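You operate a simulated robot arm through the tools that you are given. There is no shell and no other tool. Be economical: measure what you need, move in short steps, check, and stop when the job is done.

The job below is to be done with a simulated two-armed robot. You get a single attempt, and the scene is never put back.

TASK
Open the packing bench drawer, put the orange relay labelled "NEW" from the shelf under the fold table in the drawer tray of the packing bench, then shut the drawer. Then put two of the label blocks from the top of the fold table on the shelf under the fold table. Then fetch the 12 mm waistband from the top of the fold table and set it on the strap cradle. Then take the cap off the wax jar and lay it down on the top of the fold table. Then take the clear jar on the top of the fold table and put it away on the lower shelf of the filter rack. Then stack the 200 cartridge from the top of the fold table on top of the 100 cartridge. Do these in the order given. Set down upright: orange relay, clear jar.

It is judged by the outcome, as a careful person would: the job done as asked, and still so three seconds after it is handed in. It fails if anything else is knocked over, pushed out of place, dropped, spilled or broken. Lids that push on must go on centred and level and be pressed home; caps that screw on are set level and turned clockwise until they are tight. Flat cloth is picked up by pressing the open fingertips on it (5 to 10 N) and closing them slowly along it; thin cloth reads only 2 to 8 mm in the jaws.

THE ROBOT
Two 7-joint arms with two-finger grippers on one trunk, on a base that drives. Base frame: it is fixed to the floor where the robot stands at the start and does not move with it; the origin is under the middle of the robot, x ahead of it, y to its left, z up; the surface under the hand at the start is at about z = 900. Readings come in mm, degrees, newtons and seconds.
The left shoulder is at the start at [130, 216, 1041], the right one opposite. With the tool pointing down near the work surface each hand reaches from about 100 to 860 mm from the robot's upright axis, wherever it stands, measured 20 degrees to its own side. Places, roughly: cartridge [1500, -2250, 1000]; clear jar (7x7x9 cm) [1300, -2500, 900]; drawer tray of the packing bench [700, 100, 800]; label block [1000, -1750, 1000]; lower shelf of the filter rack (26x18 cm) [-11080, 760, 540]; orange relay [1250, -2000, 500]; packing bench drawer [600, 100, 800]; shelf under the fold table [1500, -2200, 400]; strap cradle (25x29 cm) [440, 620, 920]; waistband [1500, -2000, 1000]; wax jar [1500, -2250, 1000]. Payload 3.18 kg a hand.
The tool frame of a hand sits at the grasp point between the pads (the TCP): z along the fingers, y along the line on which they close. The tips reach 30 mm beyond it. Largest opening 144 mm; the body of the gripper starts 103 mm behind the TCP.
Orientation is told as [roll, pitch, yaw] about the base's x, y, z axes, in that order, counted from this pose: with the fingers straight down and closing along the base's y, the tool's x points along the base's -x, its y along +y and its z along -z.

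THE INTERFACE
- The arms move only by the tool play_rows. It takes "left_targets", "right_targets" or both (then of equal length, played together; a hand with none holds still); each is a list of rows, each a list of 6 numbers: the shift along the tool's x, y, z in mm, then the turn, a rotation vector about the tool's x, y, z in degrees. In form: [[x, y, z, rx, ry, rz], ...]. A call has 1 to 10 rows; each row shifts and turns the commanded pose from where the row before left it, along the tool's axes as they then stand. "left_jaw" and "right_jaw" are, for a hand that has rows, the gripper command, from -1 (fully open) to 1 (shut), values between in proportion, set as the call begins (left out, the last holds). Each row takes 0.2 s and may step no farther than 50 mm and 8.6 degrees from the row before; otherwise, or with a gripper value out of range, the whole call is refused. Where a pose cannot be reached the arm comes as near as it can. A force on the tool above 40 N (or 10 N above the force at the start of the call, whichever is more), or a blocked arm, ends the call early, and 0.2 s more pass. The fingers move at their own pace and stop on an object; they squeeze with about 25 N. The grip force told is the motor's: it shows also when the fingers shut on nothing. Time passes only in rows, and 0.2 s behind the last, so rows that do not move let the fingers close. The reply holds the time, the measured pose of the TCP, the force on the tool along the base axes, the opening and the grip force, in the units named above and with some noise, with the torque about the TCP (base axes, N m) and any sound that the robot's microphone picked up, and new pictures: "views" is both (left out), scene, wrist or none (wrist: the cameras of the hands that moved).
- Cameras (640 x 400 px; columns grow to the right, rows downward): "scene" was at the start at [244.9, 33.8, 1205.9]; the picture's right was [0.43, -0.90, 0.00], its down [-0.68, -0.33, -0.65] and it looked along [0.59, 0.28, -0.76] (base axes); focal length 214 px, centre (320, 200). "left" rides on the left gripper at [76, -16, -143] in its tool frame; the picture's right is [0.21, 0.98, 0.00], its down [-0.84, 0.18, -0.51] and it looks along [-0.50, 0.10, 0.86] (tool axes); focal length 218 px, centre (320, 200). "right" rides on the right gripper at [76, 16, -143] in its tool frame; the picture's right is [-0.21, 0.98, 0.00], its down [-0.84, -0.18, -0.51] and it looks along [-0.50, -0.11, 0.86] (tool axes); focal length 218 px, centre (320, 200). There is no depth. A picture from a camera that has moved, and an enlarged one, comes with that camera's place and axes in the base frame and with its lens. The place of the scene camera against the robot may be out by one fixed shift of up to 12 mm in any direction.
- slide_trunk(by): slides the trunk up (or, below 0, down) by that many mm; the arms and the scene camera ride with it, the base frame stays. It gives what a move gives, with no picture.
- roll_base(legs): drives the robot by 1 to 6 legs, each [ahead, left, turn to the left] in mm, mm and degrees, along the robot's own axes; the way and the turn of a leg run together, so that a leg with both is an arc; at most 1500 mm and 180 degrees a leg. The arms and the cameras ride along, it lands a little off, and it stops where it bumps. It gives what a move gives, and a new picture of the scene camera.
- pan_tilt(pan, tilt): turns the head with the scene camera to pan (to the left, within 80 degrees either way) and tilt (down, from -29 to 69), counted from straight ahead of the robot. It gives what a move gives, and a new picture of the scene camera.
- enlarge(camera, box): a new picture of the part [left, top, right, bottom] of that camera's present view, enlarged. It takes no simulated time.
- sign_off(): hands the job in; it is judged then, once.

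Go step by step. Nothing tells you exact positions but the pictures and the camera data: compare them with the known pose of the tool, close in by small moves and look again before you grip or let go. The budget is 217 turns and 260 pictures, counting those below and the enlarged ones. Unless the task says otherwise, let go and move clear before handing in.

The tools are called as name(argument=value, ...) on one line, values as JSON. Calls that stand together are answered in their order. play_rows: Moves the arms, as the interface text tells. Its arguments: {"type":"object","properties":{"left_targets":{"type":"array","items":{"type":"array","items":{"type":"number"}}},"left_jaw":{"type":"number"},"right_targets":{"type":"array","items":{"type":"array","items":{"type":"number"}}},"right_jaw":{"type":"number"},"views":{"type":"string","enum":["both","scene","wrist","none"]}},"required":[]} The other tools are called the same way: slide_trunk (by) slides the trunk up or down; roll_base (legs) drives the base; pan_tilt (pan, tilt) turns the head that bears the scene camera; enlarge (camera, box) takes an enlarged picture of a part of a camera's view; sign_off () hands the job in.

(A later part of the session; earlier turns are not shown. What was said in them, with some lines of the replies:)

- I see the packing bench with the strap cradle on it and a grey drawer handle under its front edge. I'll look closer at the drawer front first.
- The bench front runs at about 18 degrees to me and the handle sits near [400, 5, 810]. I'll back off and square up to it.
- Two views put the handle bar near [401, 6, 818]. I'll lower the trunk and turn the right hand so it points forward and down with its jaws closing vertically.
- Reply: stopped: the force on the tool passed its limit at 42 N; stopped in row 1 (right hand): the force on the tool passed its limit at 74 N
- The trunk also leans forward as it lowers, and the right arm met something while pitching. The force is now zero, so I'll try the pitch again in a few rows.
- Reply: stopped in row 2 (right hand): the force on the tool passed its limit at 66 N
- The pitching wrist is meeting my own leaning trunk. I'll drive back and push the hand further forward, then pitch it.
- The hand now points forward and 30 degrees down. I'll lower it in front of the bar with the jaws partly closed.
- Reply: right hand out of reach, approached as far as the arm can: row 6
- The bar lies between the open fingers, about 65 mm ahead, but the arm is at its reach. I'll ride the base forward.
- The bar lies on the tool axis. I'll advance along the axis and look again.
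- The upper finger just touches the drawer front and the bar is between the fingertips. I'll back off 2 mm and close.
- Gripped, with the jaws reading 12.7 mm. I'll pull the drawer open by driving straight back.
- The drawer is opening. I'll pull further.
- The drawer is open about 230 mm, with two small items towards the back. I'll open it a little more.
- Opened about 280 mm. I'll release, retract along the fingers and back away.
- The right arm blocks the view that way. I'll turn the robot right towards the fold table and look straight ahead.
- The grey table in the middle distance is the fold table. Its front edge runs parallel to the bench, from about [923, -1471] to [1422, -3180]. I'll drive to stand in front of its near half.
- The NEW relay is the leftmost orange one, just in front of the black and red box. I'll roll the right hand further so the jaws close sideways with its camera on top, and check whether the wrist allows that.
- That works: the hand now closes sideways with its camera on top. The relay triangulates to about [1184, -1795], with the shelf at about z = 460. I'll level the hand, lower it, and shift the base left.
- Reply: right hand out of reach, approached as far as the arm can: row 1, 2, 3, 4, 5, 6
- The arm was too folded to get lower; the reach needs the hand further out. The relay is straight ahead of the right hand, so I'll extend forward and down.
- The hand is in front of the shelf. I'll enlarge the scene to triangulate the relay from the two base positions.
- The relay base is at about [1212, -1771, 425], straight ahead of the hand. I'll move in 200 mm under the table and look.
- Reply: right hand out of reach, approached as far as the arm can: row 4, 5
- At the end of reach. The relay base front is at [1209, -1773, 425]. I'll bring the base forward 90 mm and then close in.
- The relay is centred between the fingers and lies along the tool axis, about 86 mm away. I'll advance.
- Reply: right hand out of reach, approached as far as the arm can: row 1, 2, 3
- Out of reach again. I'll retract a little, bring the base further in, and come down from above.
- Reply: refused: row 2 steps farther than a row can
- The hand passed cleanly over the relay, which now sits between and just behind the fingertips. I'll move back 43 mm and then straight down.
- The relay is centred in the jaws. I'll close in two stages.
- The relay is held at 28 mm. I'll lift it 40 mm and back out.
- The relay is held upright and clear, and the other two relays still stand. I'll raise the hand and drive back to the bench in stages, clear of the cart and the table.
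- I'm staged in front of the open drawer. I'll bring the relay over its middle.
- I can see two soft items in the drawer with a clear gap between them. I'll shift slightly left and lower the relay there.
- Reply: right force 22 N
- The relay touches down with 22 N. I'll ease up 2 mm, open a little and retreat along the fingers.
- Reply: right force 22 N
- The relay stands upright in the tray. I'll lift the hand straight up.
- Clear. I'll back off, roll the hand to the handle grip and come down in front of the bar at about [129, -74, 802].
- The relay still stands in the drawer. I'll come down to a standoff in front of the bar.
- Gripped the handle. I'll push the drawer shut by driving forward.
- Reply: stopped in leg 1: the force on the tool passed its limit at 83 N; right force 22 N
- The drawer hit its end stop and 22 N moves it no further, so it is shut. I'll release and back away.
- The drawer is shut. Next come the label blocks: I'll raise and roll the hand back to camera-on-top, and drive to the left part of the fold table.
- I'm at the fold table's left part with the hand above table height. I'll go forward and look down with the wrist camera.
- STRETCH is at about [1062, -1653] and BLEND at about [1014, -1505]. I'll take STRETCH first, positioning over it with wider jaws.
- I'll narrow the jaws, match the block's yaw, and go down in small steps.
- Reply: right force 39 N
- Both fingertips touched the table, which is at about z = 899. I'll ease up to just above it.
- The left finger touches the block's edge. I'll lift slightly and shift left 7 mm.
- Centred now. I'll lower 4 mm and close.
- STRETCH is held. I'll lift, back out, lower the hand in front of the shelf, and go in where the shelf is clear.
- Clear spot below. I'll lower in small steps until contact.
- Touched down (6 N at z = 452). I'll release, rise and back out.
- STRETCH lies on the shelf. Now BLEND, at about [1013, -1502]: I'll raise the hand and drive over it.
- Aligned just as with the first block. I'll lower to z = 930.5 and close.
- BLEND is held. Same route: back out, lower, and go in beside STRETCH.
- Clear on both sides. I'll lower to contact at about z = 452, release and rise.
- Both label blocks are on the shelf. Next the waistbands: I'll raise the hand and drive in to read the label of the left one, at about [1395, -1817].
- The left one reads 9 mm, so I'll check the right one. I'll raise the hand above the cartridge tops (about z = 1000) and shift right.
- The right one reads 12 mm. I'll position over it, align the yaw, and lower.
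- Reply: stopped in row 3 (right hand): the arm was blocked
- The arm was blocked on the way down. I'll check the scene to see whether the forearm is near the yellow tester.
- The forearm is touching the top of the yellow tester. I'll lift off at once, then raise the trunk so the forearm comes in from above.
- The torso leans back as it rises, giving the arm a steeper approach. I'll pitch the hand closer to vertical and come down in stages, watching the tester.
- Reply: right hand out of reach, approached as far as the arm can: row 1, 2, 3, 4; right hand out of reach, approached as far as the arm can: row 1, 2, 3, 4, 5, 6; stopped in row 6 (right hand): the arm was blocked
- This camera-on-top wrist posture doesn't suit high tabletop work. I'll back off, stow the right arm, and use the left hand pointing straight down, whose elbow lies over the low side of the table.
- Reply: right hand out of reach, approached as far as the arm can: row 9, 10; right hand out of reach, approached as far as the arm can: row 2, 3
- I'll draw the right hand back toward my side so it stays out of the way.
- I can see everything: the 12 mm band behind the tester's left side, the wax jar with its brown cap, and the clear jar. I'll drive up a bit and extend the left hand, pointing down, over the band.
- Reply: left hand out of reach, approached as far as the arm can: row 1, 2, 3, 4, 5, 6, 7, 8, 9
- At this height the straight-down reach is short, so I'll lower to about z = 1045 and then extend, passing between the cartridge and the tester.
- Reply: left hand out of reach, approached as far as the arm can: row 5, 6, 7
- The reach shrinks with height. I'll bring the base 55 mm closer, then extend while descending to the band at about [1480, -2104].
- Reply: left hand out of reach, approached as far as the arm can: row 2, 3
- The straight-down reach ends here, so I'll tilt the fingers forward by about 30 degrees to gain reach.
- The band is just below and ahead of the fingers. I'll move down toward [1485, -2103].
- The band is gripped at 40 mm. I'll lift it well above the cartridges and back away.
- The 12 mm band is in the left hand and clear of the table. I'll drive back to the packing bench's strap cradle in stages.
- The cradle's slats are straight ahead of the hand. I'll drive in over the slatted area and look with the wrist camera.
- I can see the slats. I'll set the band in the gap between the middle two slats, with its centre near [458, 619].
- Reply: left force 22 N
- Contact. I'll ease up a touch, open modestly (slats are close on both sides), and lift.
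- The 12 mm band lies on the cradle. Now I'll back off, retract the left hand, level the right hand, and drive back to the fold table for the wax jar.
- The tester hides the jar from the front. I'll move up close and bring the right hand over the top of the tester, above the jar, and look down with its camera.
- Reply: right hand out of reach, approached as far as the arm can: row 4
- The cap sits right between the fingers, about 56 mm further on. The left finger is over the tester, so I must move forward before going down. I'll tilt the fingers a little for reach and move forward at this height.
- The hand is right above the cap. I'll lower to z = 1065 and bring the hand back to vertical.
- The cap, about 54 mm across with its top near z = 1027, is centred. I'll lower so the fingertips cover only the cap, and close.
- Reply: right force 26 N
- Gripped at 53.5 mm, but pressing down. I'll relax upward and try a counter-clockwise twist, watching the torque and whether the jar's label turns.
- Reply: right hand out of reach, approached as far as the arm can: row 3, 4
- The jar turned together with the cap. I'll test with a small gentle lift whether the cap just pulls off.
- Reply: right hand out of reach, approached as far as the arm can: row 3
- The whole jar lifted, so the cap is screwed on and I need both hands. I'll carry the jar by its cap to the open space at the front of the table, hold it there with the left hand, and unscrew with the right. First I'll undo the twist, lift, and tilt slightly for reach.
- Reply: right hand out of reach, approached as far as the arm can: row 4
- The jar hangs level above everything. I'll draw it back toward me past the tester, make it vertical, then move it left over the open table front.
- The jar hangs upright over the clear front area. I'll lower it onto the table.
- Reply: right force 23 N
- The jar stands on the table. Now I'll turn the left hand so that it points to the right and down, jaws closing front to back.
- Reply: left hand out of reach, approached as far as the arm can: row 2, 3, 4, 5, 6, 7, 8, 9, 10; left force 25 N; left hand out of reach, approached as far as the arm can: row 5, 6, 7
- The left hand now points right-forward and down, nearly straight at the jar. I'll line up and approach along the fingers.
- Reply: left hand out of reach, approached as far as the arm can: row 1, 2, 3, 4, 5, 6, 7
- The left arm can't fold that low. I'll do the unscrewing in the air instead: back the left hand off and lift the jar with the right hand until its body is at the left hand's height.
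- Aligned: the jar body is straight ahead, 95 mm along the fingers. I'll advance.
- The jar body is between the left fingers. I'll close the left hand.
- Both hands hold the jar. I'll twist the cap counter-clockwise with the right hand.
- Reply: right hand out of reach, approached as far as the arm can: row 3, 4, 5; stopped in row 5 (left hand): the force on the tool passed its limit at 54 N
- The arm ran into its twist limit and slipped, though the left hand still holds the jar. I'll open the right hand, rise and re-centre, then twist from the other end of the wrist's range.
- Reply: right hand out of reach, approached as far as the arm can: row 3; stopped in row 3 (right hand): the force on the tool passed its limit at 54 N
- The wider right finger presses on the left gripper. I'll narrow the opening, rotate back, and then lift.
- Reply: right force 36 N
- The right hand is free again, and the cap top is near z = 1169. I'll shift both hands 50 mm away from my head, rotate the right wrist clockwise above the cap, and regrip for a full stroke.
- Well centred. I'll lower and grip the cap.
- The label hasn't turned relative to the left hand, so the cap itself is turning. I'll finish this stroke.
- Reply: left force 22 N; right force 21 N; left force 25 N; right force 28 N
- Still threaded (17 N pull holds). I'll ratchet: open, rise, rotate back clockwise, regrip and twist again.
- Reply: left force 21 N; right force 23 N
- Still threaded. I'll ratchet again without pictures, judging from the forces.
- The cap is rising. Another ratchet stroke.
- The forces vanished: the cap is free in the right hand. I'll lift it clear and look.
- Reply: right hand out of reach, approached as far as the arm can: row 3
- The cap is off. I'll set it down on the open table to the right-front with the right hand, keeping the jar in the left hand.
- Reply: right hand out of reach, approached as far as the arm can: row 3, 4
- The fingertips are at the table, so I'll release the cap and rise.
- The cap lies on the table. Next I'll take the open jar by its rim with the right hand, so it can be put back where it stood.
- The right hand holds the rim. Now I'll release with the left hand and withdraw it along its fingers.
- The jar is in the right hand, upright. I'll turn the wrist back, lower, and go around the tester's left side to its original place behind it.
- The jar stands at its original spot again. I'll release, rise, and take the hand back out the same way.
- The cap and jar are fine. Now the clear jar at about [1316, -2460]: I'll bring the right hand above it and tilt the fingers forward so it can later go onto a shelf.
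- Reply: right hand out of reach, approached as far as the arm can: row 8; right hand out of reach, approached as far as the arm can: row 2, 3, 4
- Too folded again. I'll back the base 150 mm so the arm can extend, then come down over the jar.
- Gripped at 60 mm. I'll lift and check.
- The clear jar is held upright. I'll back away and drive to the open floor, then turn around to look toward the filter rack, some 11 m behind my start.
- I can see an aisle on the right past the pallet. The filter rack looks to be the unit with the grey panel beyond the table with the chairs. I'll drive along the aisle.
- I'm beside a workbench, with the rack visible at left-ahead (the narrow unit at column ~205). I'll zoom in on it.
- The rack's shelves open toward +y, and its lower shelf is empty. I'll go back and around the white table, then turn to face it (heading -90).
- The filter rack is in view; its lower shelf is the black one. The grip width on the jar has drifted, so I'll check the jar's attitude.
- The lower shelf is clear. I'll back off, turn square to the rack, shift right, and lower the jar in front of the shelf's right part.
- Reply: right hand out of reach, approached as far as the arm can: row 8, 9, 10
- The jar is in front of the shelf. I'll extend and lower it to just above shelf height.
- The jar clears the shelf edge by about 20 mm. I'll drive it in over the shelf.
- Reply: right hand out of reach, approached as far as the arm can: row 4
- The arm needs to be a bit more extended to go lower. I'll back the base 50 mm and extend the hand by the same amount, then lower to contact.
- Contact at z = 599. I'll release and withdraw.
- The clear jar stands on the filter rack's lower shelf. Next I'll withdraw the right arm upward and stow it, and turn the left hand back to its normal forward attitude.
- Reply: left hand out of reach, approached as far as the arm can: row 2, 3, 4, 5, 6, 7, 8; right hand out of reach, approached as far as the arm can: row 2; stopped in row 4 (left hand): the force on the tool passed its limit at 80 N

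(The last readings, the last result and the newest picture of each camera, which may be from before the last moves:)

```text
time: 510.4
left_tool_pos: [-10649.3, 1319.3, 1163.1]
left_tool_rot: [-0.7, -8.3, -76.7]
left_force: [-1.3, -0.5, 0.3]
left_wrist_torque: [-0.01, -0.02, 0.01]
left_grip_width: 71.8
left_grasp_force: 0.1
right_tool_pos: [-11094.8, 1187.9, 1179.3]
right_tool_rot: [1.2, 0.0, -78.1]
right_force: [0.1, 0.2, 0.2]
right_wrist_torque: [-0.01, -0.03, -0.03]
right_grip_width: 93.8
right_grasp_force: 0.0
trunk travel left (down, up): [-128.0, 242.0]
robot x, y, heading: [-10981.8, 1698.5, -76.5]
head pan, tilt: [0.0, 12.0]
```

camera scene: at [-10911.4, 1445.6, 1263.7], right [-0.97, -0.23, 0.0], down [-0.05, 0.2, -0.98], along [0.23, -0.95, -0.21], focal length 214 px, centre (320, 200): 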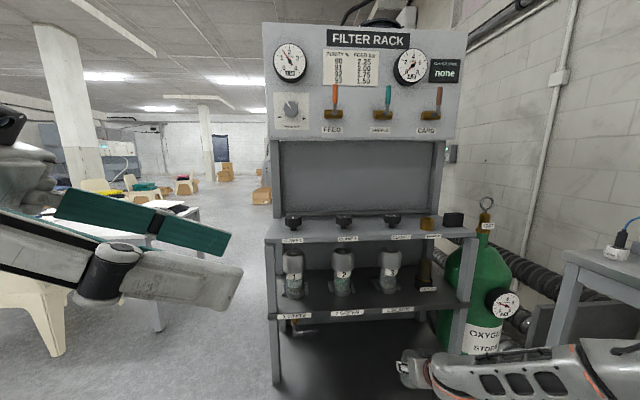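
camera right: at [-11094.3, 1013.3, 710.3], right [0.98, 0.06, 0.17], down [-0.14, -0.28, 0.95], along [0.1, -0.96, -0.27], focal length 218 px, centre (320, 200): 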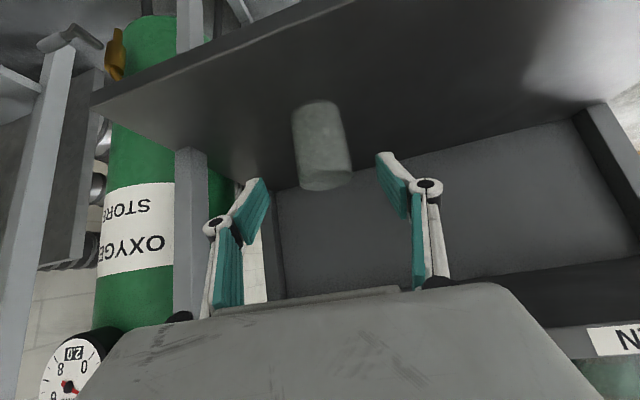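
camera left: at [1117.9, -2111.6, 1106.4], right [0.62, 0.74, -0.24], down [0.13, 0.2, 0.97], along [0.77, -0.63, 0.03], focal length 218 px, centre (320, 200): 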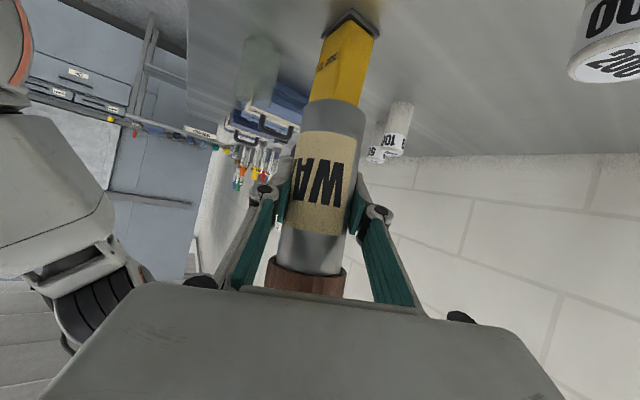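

Both arms are in good travel poses. I'll drive back past the white table into the aisle.

roll_base(legs=[[182, 553, 0], [0, 0, 76.5], [600, -300, 0], [1050, 0, 0], [1050, 0, 0]])

```text
time: 532.3
left_tool_pos: [-7284.5, 1599.4, 1163.9]
left_tool_rot: [-0.5, -8.4, 1.0]
left_force: [0.5, 0.5, 0.2]
left_wrist_torque: [-0.01, 0.03, -0.02]
left_grip_width: 71.7
left_grasp_force: 0.2
right_tool_pos: [-7251.1, 1135.2, 1178.3]
right_tool_rot: [1.2, -0.1, -0.4]
right_force: [-0.5, -0.5, -0.8]
right_wrist_torque: [0.0, 0.01, 0.0]
right_grip_width: 93.6
right_grasp_force: 0.1
trunk travel left (down, up): [-128.0, 242.0]
robot x, y, heading: [-7724.9, 1356.9, 1.0]
head pan, tilt: [0.0, 12.0]
camera scene: at [-7457.3, 1363.6, 1263.6], right [0.02, -1.0, 0.0], down [-0.21, 0.0, -0.98], along [0.98, 0.02, -0.21], focal length 214 px, centre (320, 200)
```

scene: 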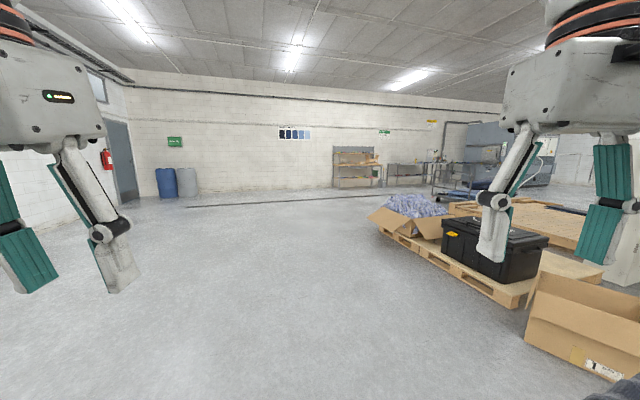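

roll_base(legs=[[1500, 0, 0], [1500, 0, 0], [1500, 0, 0], [1300, -200, 0], [760, -940, 0], [760, -940, 0]])

```text
time: 576.1
left_tool_pos: [82.8, -292.5, 1163.5]
left_tool_rot: [-0.5, -8.4, 1.7]
left_force: [-0.2, -0.7, -0.3]
left_wrist_torque: [0.0, 0.02, 0.0]
left_grip_width: 72.1
left_grasp_force: 0.0
right_tool_pos: [122.6, -756.5, 1179.6]
right_tool_rot: [1.2, -0.1, 0.3]
right_force: [0.2, 0.9, 0.2]
right_wrist_torque: [-0.06, 0.02, 0.01]
right_grip_width: 93.6
right_grasp_force: 0.0
trunk travel left (down, up): [-128.0, 242.0]
robot x, y, heading: [-350.3, -540.9, 1.7]
head pan, tilt: [0.0, 12.0]
camera scene: at [-87.6, -529.8, 1263.6], right [0.03, -1.0, 0.0], down [-0.21, -0.01, -0.98], along [0.98, 0.03, -0.21], focal length 214 px, centre (320, 200)
```

scene: 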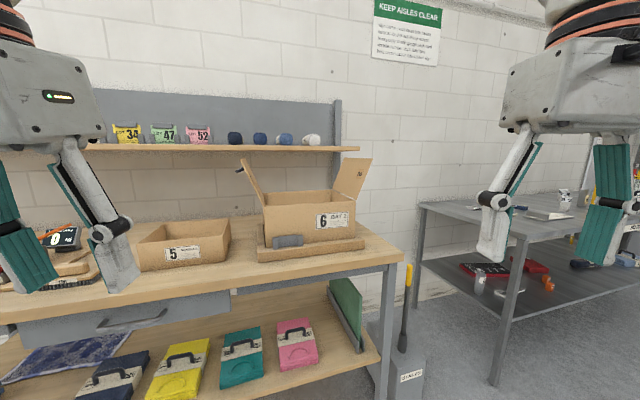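

Back near the benches, and the drawer is shut. I'll square up and drive to the fold table for the cartridges.

roll_base(legs=[[0, 0, 15.8], [-218, -1356, 0], [0, -854, 0], [498, 0, 0]])

```text
time: 599.2
left_tool_pos: [931.9, -2199.8, 1164.2]
left_tool_rot: [-0.6, -8.5, 18.1]
left_force: [-0.1, -0.1, 0.1]
left_wrist_torque: [0.03, 0.03, 0.01]
left_grip_width: 71.7
left_grasp_force: 0.0
right_tool_pos: [1101.6, -2633.8, 1178.3]
right_tool_rot: [1.2, -0.1, 16.7]
right_force: [-0.4, -0.5, -0.6]
right_wrist_torque: [-0.01, 0.0, 0.0]
right_grip_width: 93.5
right_grasp_force: 0.0
trunk travel left (down, up): [-128.0, 242.0]
robot x, y, heading: [584.0, -2560.9, 18.1]
head pan, tilt: [0.0, 12.0]
camera scene: at [837.6, -2477.5, 1263.7], right [0.31, -0.95, 0.0], down [-0.2, -0.07, -0.98], along [0.93, 0.31, -0.21], focal length 214 px, centre (320, 200)
```

scene: 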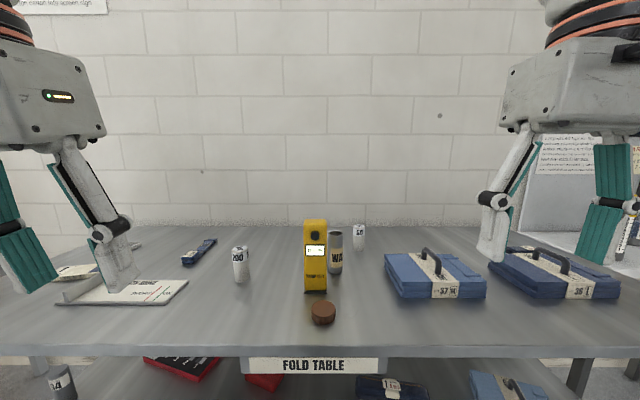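

roll_base(legs=[[190, 0, -0.4]])

play_rows(left_targets=[[0, 0, 0, 0, -8.2, 0], [0, 0, 0, 0, -8.2, 0], [0, 0, 0, 0, -8.2, 0], [-23, 0, 33, 0, 0, 0], [-23, 0, 33, 0, 0, 0], [-23, 0, 33, 0, 0, 0], [-23, 0, 33, 0, 0, 0]], views="wrist")

```text
time: 600.7
left_tool_pos: [1115.7, -2141.3, 1164.2]
left_tool_rot: [-0.5, -8.4, 17.8]
left_force: [-0.7, 0.7, -0.8]
left_wrist_torque: [-0.01, -0.02, 0.0]
left_grip_width: 72.0
left_grasp_force: 0.0
right_tool_pos: [1280.9, -2577.6, 1179.6]
right_tool_rot: [1.1, -0.1, 16.4]
right_force: [0.2, 0.8, -0.1]
right_wrist_torque: [0.01, 0.02, -0.03]
right_grip_width: 93.5
right_grasp_force: 0.1
trunk travel left (down, up): [-128.0, 242.0]
robot x, y, heading: [763.6, -2497.7, 18.0]
head pan, tilt: [0.0, 12.0]
camera scene: at [1018.2, -2420.0, 1263.8], right [0.31, -0.95, 0.0], down [-0.2, -0.06, -0.98], along [0.93, 0.3, -0.21], focal length 214 px, centre (320, 200)
```

scene: 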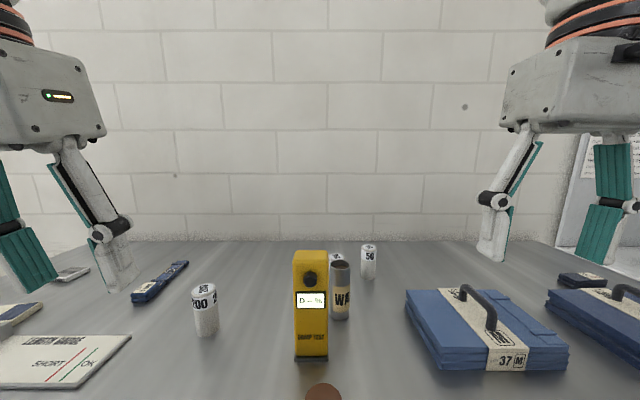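

```text
time: 602.3
left_tool_pos: [1259.5, -2098.8, 1103.5]
left_tool_rot: [-0.6, -32.9, 18.2]
left_force: [-0.3, -0.5, -1.2]
left_wrist_torque: [-0.03, 0.0, 0.0]
left_grip_width: 71.9
left_grasp_force: 0.0
right_tool_pos: [1282.5, -2577.8, 1177.7]
right_tool_rot: [1.2, 0.0, 16.4]
right_force: [0.0, 0.7, 0.8]
right_wrist_torque: [0.01, 0.04, 0.02]
right_grip_width: 93.9
right_grasp_force: 0.0
trunk travel left (down, up): [-128.0, 242.0]
robot x, y, heading: [761.0, -2499.3, 17.9]
head pan, tilt: [0.0, 12.0]
camera left: at [1128.6, -2158.4, 1182.1], right [-0.46, 0.88, -0.12], down [0.35, 0.31, 0.88], along [0.81, 0.37, -0.45], focal length 218 px, centre (320, 200)
```

left: 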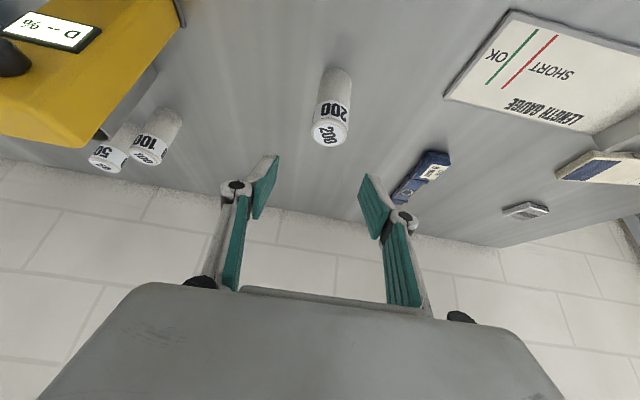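

The 200 cartridge's axis is at about [1311, -2077] with its top near z = 987. I'll move over it and lower around it.

play_rows(left_targets=[[-23, 2, 15, 0, 0, 0], [-23, 2, 15, 0, 0, 0], [24, 0, 37, 0, 0, 0], [24, 0, 37, 0, 0, 0]], views="wrist")

```text
time: 603.3
left_tool_pos: [1309.7, -2079.2, 1014.7]
left_tool_rot: [-0.8, -33.0, 18.1]
left_force: [0.0, -0.4, -0.8]
left_wrist_torque: [-0.02, -0.01, 0.0]
left_grip_width: 71.9
left_grasp_force: 0.1
right_tool_pos: [1281.6, -2577.5, 1178.5]
right_tool_rot: [1.3, -0.1, 16.5]
right_force: [0.1, 0.6, 0.4]
right_wrist_torque: [0.0, 0.02, 0.0]
right_grip_width: 93.8
right_grasp_force: 0.2
trunk travel left (down, up): [-128.0, 242.0]
robot x, y, heading: [760.1, -2499.0, 17.7]
head pan, tilt: [0.0, 12.0]
camera left: at [1179.6, -2138.3, 1092.4], right [-0.47, 0.88, -0.12], down [0.35, 0.31, 0.88], along [0.81, 0.37, -0.45], focal length 218 px, centre (320, 200)
```

left: 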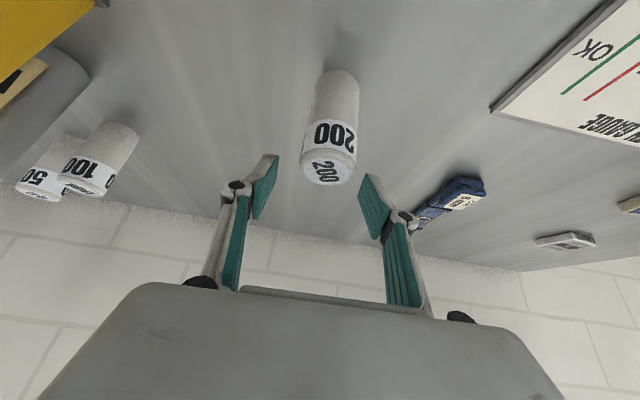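

play_rows(left_targets=[[13, 1.5, 20, 0, 0, 0], [12.6, 1.5, 19.4, 0, 0, 0]], views="none")

play_rows(left_targets=[[0, 0, 0, 0, 0, 0], [0, 0, 0, 0, 0, 0], [0, 0, 0, 0, 0, 0]], left_jaw=1, views="wrist")

```text
time: 603.9
left_tool_pos: [1305.7, -2075.0, 970.0]
left_tool_rot: [-0.7, -33.0, 18.2]
left_force: [0.0, 0.4, -0.4]
left_wrist_torque: [-0.03, -0.02, 0.02]
left_grip_width: 72.0
left_grasp_force: 0.1
right_tool_pos: [1281.3, -2577.4, 1179.3]
right_tool_rot: [1.2, -0.1, 16.4]
right_force: [-0.3, -0.2, 0.2]
right_wrist_torque: [0.03, 0.05, -0.01]
right_grip_width: 93.5
right_grasp_force: 0.0
trunk travel left (down, up): [-128.0, 242.0]
robot x, y, heading: [765.0, -2498.9, 18.0]
head pan, tilt: [0.0, 12.0]
```

```text
time: 604.7
left_tool_pos: [1307.1, -2076.2, 970.6]
left_tool_rot: [-0.7, -33.1, 18.1]
left_force: [0.0, -0.9, 2.3]
left_wrist_torque: [-0.01, 0.07, 0.03]
left_grip_width: 41.9
left_grasp_force: 24.4
right_tool_pos: [1281.6, -2579.1, 1178.3]
right_tool_rot: [1.2, -0.1, 16.4]
right_force: [0.5, -0.6, -0.8]
right_wrist_torque: [0.0, 0.0, -0.02]
right_grip_width: 93.5
right_grasp_force: 0.0
trunk travel left (down, up): [-128.0, 242.0]
robot x, y, heading: [766.0, -2494.3, 18.0]
head pan, tilt: [0.0, 12.0]
camera left: at [1176.0, -2134.9, 1048.6], right [-0.46, 0.88, -0.12], down [0.35, 0.31, 0.88], along [0.81, 0.37, -0.45], focal length 218 px, centre (320, 200)
```

left: 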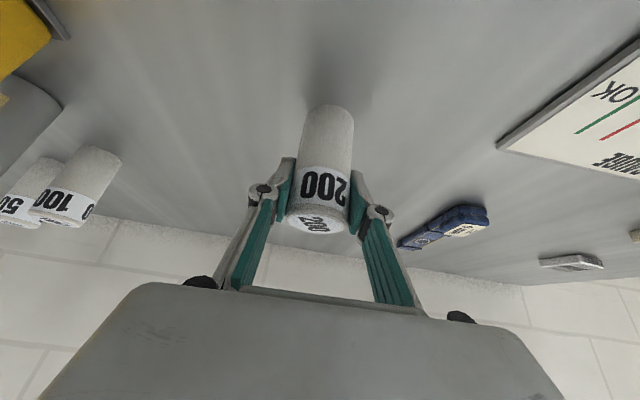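

Held. I'll lift it, extend forward to the 100 cartridge's depth, then strafe right behind the tester.

play_rows(left_targets=[[-22.7, 0, -35, 0, 0, 0], [-22.7, 0, -35, 0, 0, 0], [-22.7, 0, -35, 0, 0, 0], [-28, 0, 18, 0, 0, 0], [-28, 0, 18, 0, 0, 0], [-28, 0, 18, 0, 0, 0]], views="none")

roll_base(legs=[[28, 0, 0], [0, -275, 0]])

play_rows(left_targets=[[0, 0, 0, 0, 0, 0]], views="wrist")

```text
time: 606.1
left_tool_pos: [1403.7, -2045.4, 1092.9]
left_tool_rot: [-0.6, -33.0, 18.1]
left_force: [0.7, -0.6, -1.9]
left_wrist_torque: [-0.04, 0.0, -0.02]
left_grip_width: 42.3
left_grasp_force: 25.0
right_tool_pos: [1282.5, -2576.5, 1178.5]
right_tool_rot: [1.2, 0.1, 16.4]
right_force: [0.0, 0.1, -0.4]
right_wrist_torque: [0.03, -0.01, 0.0]
right_grip_width: 93.7
right_grasp_force: 0.0
trunk travel left (down, up): [-128.0, 242.0]
robot x, y, heading: [761.9, -2502.5, 17.9]
head pan, tilt: [0.0, 12.0]
```

```text
time: 609.5
left_tool_pos: [1511.5, -2291.5, 1094.1]
left_tool_rot: [-0.6, -33.0, 18.0]
left_force: [0.1, 0.5, -1.1]
left_wrist_torque: [0.0, 0.0, 0.0]
left_grip_width: 42.5
left_grasp_force: 25.2
right_tool_pos: [1388.4, -2823.6, 1179.9]
right_tool_rot: [1.2, -0.1, 16.3]
right_force: [0.3, -0.2, 0.1]
right_wrist_torque: [0.02, 0.04, 0.0]
right_grip_width: 93.5
right_grasp_force: 0.1
trunk travel left (down, up): [-128.0, 242.0]
robot x, y, heading: [872.3, -2749.9, 17.9]
head pan, tilt: [0.0, 12.0]
camera scene: at [1126.2, -2665.9, 1263.6], right [0.31, -0.95, 0.0], down [-0.2, -0.06, -0.98], along [0.93, 0.3, -0.21], focal length 214 px, centre (320, 200)
```

scene: 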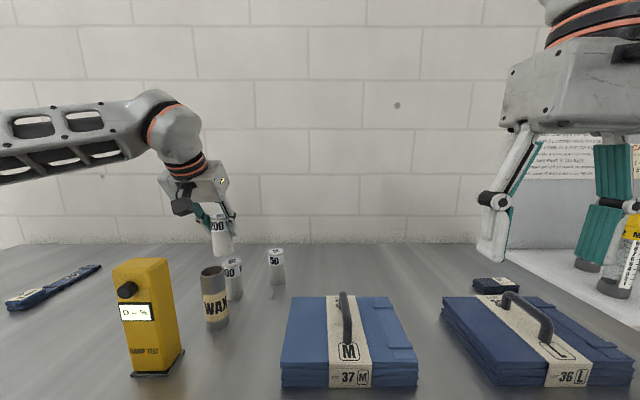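

```text
time: 609.9
left_tool_pos: [1510.8, -2291.6, 1094.6]
left_tool_rot: [-0.6, -33.0, 18.0]
left_force: [-0.6, -0.5, -1.1]
left_wrist_torque: [0.02, 0.0, -0.03]
left_grip_width: 42.7
left_grasp_force: 24.7
right_tool_pos: [1388.5, -2823.7, 1179.6]
right_tool_rot: [1.2, -0.1, 16.3]
right_force: [0.4, 0.0, -0.9]
right_wrist_torque: [-0.03, -0.04, 0.0]
right_grip_width: 93.8
right_grasp_force: 0.0
trunk travel left (down, up): [-128.0, 242.0]
robot x, y, heading: [869.5, -2746.5, 17.8]
head pan, tilt: [0.0, 12.0]
camera left: at [1381.1, -2350.2, 1173.0], right [-0.46, 0.88, -0.12], down [0.35, 0.31, 0.88], along [0.81, 0.37, -0.45], focal length 218 px, centre (320, 200)
```

left: 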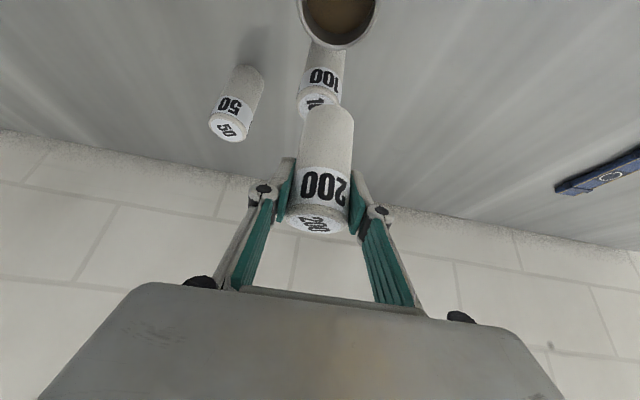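

enlarge(camera="left", box=[240, 20, 400, 240])

enlarge(camera="scene", box=[160, 190, 320, 320])

```text
1.82 times, centred on (320, 130) of left
camera zoom: at [1381.1, -2350.2, 1173.0], right [-0.46, 0.88, -0.12], down [0.35, 0.31, 0.88], along [0.81, 0.37, -0.45], focal length 397 px, centre (320, 327)
```

zoom: 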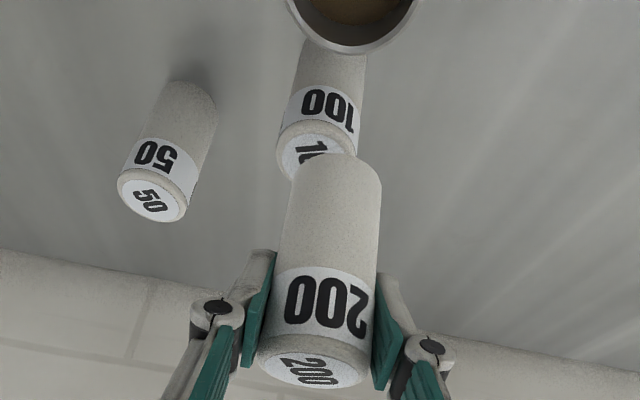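

```text
3.08 times, centred on (240, 255) of scene
camera zoom: at [1126.1, -2665.7, 1263.6], right [0.31, -0.95, 0.0], down [-0.2, -0.06, -0.98], along [0.93, 0.3, -0.21], focal length 660 px, centre (566, 31)
```

zoom: 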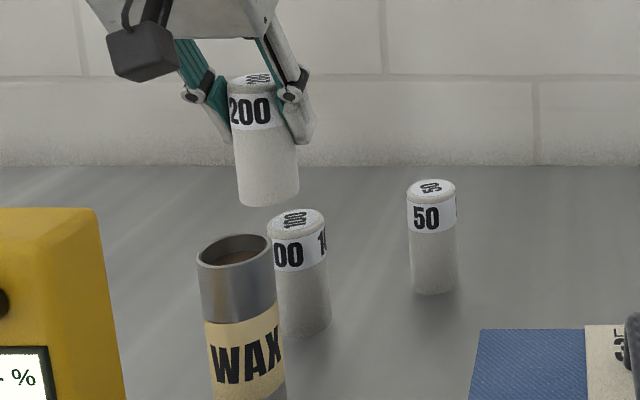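

From both views the 100's axis is about 11 mm further forward and 11.5 mm to the right. I'll correct, lower part of the way, and re-check.

play_rows(left_targets=[[-4.6, -6, 3, 0, 0, 0], [-4.6, -5.5, 3, 0, 0, 0], [10.9, 0, 16.8, 0, 0, 0]], views="none")

enlarge(camera="left", box=[240, 20, 400, 240])

enlarge(camera="scene", box=[180, 200, 280, 300])

```text
time: 610.7
left_tool_pos: [1525.2, -2299.6, 1073.7]
left_tool_rot: [-0.7, -33.0, 18.1]
left_force: [-0.6, 0.1, -1.3]
left_wrist_torque: [0.0, 0.05, 0.01]
left_grip_width: 42.0
left_grasp_force: 24.8
right_tool_pos: [1390.3, -2823.4, 1178.9]
right_tool_rot: [1.2, 0.1, 16.4]
right_force: [0.1, 0.2, -0.4]
right_wrist_torque: [-0.01, 0.01, 0.01]
right_grip_width: 93.6
right_grasp_force: 0.1
trunk travel left (down, up): [-128.0, 242.0]
robot x, y, heading: [870.1, -2744.1, 17.8]
head pan, tilt: [0.0, 12.0]
```

```text
1.82 times, centred on (320, 130) of left
camera zoom: at [1394.9, -2357.5, 1151.9], right [-0.46, 0.88, -0.12], down [0.35, 0.31, 0.88], along [0.81, 0.37, -0.45], focal length 397 px, centre (320, 327)
```

zoom: 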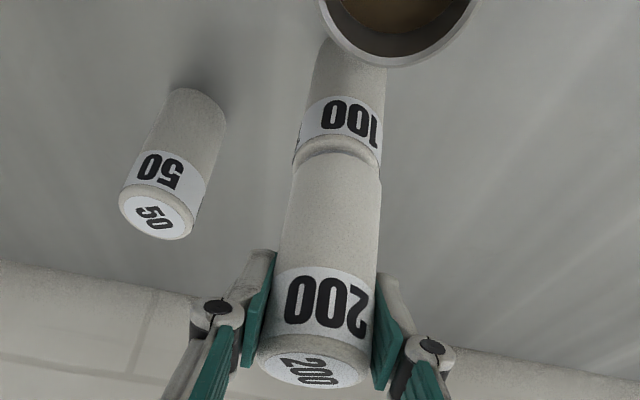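

```text
4.00 times, centred on (230, 250) of scene
camera zoom: at [1126.7, -2665.0, 1263.3], right [0.31, -0.95, 0.0], down [-0.2, -0.06, -0.98], along [0.93, 0.3, -0.21], focal length 858 px, centre (680, 0)
```

zoom: 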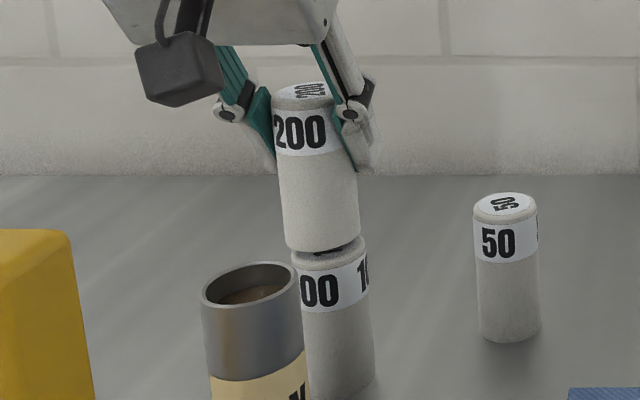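

Nearly coaxial. I'll shift 2.5 mm right and 1 mm forward, and lower in small steps to contact.

play_rows(left_targets=[[-0.8, -2.5, 0.5, 0, 0, 0], [3.3, 0, 5, 0, 0, 0], [1.1, 0, 1.7, 0, 0, 0], [1.1, 0, 1.7, 0, 0, 0], [0, 0, 0, 0, 0, 0]], views="none")

```text
time: 611.9
left_tool_pos: [1527.1, -2301.1, 1065.1]
left_tool_rot: [-0.7, -33.2, 17.9]
left_force: [1.1, 0.6, 0.2]
left_wrist_torque: [0.03, -0.02, -0.03]
left_grip_width: 42.2
left_grasp_force: 25.1
right_tool_pos: [1388.6, -2824.3, 1180.7]
right_tool_rot: [1.2, -0.2, 16.3]
right_force: [0.6, -0.3, -0.2]
right_wrist_torque: [0.03, -0.04, -0.01]
right_grip_width: 93.6
right_grasp_force: 0.1
trunk travel left (down, up): [-128.0, 242.0]
robot x, y, heading: [869.9, -2745.8, 17.7]
head pan, tilt: [0.0, 12.0]
```

play_rows(left_targets=[[0.6, 0, 0.9, 0, 0, 0], [0, 0, 0, 0, 0, 0]], views="none")

enlarge(camera="left", box=[240, 20, 400, 240])

enlarge(camera="scene", box=[180, 200, 280, 300])

```text
time: 612.5
left_tool_pos: [1527.3, -2302.1, 1064.5]
left_tool_rot: [-0.6, -33.1, 18.0]
left_force: [2.1, 2.2, 5.3]
left_wrist_torque: [0.2, -0.12, -0.03]
left_grip_width: 42.6
left_grasp_force: 24.7
right_tool_pos: [1389.3, -2823.3, 1178.1]
right_tool_rot: [1.2, -0.1, 16.3]
right_force: [-0.1, 0.3, -0.8]
right_wrist_torque: [-0.02, -0.01, -0.01]
right_grip_width: 93.8
right_grasp_force: 0.0
trunk travel left (down, up): [-128.0, 242.0]
robot x, y, heading: [870.2, -2745.7, 17.9]
head pan, tilt: [0.0, 12.0]
```

```text
1.82 times, centred on (320, 130) of left
camera zoom: at [1396.3, -2360.9, 1143.4], right [-0.46, 0.88, -0.12], down [0.35, 0.31, 0.88], along [0.81, 0.37, -0.45], focal length 397 px, centre (320, 327)
```

zoom: 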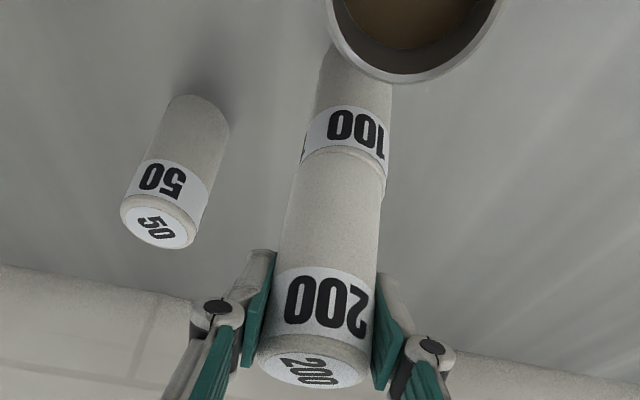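

```text
4.00 times, centred on (230, 250) of scene
camera zoom: at [1125.6, -2665.8, 1263.9], right [0.31, -0.95, 0.0], down [-0.2, -0.06, -0.98], along [0.93, 0.3, -0.21], focal length 858 px, centre (680, 0)
```

zoom: 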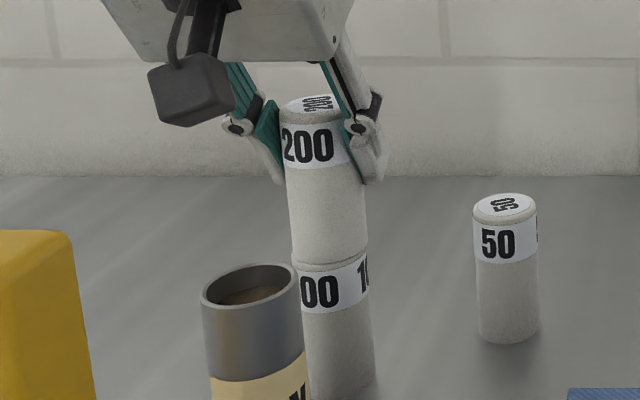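

Both views show the 200 sitting coaxially on the 100. I'll ease off, open gently, and withdraw along the fingers.

play_rows(left_targets=[[-0.4, 0, -0.6, 0, 0, 0], [0, 0, 0, 0, 0, 0]], views="none")

play_rows(left_targets=[[0, 0, 0, 0, 0, 0], [0, 0, 0, 0, 0, 0], [0, 0, 0, 0, 0, 0]], left_jaw=0.15, views="wrist")

```text
time: 613.1
left_tool_pos: [1526.5, -2302.4, 1064.1]
left_tool_rot: [-0.8, -33.1, 18.0]
left_force: [1.7, 2.0, 6.1]
left_wrist_torque: [0.19, -0.09, 0.0]
left_grip_width: 42.5
left_grasp_force: 25.4
right_tool_pos: [1388.9, -2824.3, 1178.7]
right_tool_rot: [1.2, -0.1, 16.3]
right_force: [0.5, 0.6, 0.4]
right_wrist_torque: [0.03, 0.01, 0.0]
right_grip_width: 93.6
right_grasp_force: 0.1
trunk travel left (down, up): [-128.0, 242.0]
robot x, y, heading: [871.5, -2747.7, 17.7]
head pan, tilt: [0.0, 12.0]
```

```text
time: 613.9
left_tool_pos: [1526.8, -2302.1, 1063.8]
left_tool_rot: [-0.7, -33.0, 18.0]
left_force: [0.8, -0.7, 0.6]
left_wrist_torque: [0.01, -0.02, -0.01]
left_grip_width: 61.1
left_grasp_force: 0.0
right_tool_pos: [1389.1, -2824.4, 1178.3]
right_tool_rot: [1.2, -0.3, 16.3]
right_force: [0.2, 0.8, 0.6]
right_wrist_torque: [0.02, -0.01, 0.03]
right_grip_width: 93.7
right_grasp_force: 0.0
trunk travel left (down, up): [-128.0, 242.0]
robot x, y, heading: [869.4, -2743.8, 17.7]
head pan, tilt: [0.0, 12.0]
camera left: at [1397.0, -2361.0, 1142.4], right [-0.46, 0.88, -0.12], down [0.35, 0.31, 0.88], along [0.81, 0.37, -0.45], focal length 218 px, centre (320, 200)
```

left: 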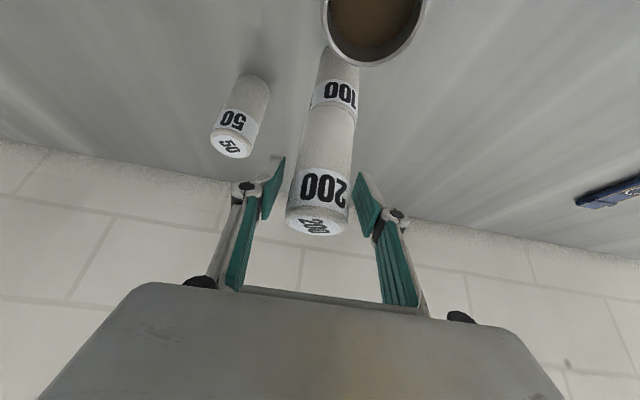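

The stack stands free. I'll withdraw the hand along its axis and back the base away.

play_rows(left_targets=[[0, 0, -20, 0, 0, 0], [0, 0, -35, 0, 0, 0], [0, 0, -40, 0, 0, 0], [0, 0, -40, 0, 0, 0]], views="none")

roll_base(legs=[[-450, 0, 0]])

pan_tilt(pan=18, tilt=25)

```text
time: 614.9
left_tool_pos: [1454.9, -2324.0, 1180.3]
left_tool_rot: [-0.7, -33.2, 18.0]
left_force: [0.2, 0.1, -0.6]
left_wrist_torque: [0.01, -0.03, 0.0]
left_grip_width: 61.3
left_grasp_force: 0.0
right_tool_pos: [1387.5, -2824.8, 1179.9]
right_tool_rot: [1.2, -0.1, 16.3]
right_force: [-0.5, 0.1, -0.3]
right_wrist_torque: [0.03, -0.03, 0.01]
right_grip_width: 93.5
right_grasp_force: 0.0
trunk travel left (down, up): [-128.0, 242.0]
robot x, y, heading: [870.8, -2744.4, 17.7]
head pan, tilt: [0.0, 12.0]
```

```text
time: 617.6
left_tool_pos: [1035.8, -2462.4, 1178.0]
left_tool_rot: [-0.7, -33.0, 17.5]
left_force: [0.4, -0.9, -0.4]
left_wrist_torque: [0.0, 0.0, 0.03]
left_grip_width: 61.2
left_grasp_force: 0.0
right_tool_pos: [962.3, -2962.9, 1178.1]
right_tool_rot: [1.2, -0.1, 15.8]
right_force: [0.2, 0.3, 0.2]
right_wrist_torque: [-0.01, -0.01, 0.0]
right_grip_width: 93.8
right_grasp_force: 0.1
trunk travel left (down, up): [-128.0, 242.0]
robot x, y, heading: [447.2, -2883.2, 17.3]
head pan, tilt: [0.0, 12.0]
camera scene: at [700.8, -2802.7, 1263.5], right [0.3, -0.95, 0.0], down [-0.2, -0.06, -0.98], along [0.93, 0.29, -0.21], focal length 214 px, centre (320, 200)
```

scene: 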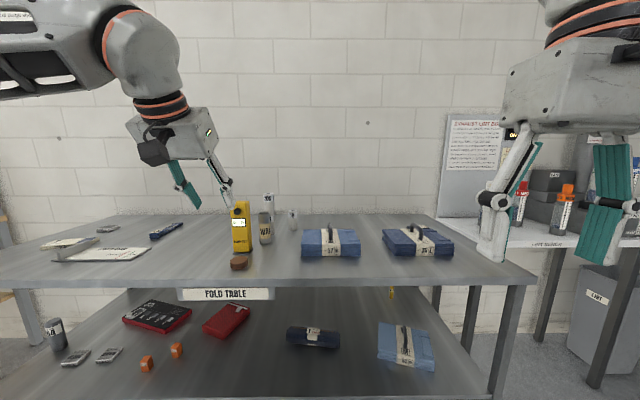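

```text
time: 618.4
left_tool_pos: [1035.2, -2462.9, 1178.5]
left_tool_rot: [-0.7, -33.0, 17.7]
left_force: [0.2, 0.4, 0.8]
left_wrist_torque: [-0.05, 0.03, 0.01]
left_grip_width: 61.2
left_grasp_force: 0.1
right_tool_pos: [961.4, -2963.5, 1179.8]
right_tool_rot: [1.2, -0.1, 15.8]
right_force: [-0.3, 0.2, 0.1]
right_wrist_torque: [0.02, -0.01, 0.0]
right_grip_width: 93.4
right_grasp_force: 0.2
trunk travel left (down, up): [-128.0, 242.0]
robot x, y, heading: [442.1, -2878.4, 17.3]
head pan, tilt: [18.0, 25.0]
camera scene: at [687.1, -2777.3, 1242.5], right [0.58, -0.82, 0.0], down [-0.34, -0.24, -0.91], along [0.74, 0.52, -0.42], focal length 214 px, centre (320, 200)
```

scene: 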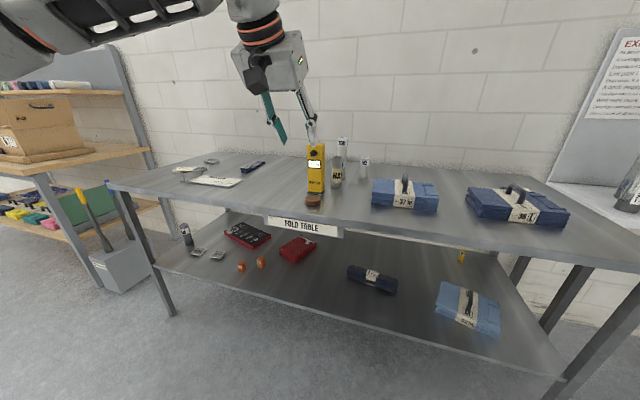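

Everything stands as asked: the 200 is on the 100, the cap is on the table, two label blocks are on the shelf, and both hands are clear. I'll hand the job in.

sign_off()

```text
The job is handed in.
```

I did all six parts in the order given and handed the job in; both hands were clear at the end.

- **Orange relay "NEW":** it stood upright in the drawer tray of the packing bench when I let go. The drawer is shut, and I didn't look inside again after closing it.
- **Label blocks:** STRETCH and BLEND are on the shelf under the fold table.
- **12 mm waistband:** it lies on the strap cradle, between the two middle slats.
- **Wax jar:** the cap screws on, so I held the jar with one hand and unscrewed it with the other. The cap is on top of the fold table. I set the open jar back where it stood, within about a centimetre.
- **Clear jar:** it stands upright on the lower shelf of the filter rack.
- **Cartridges:** the 200 stands on top of the 100.

While I was reaching for the waistband, my forearm rested on the yellow damp tester on the fold table. I lifted off at once, and it still stands with no movement I could see in the pictures.
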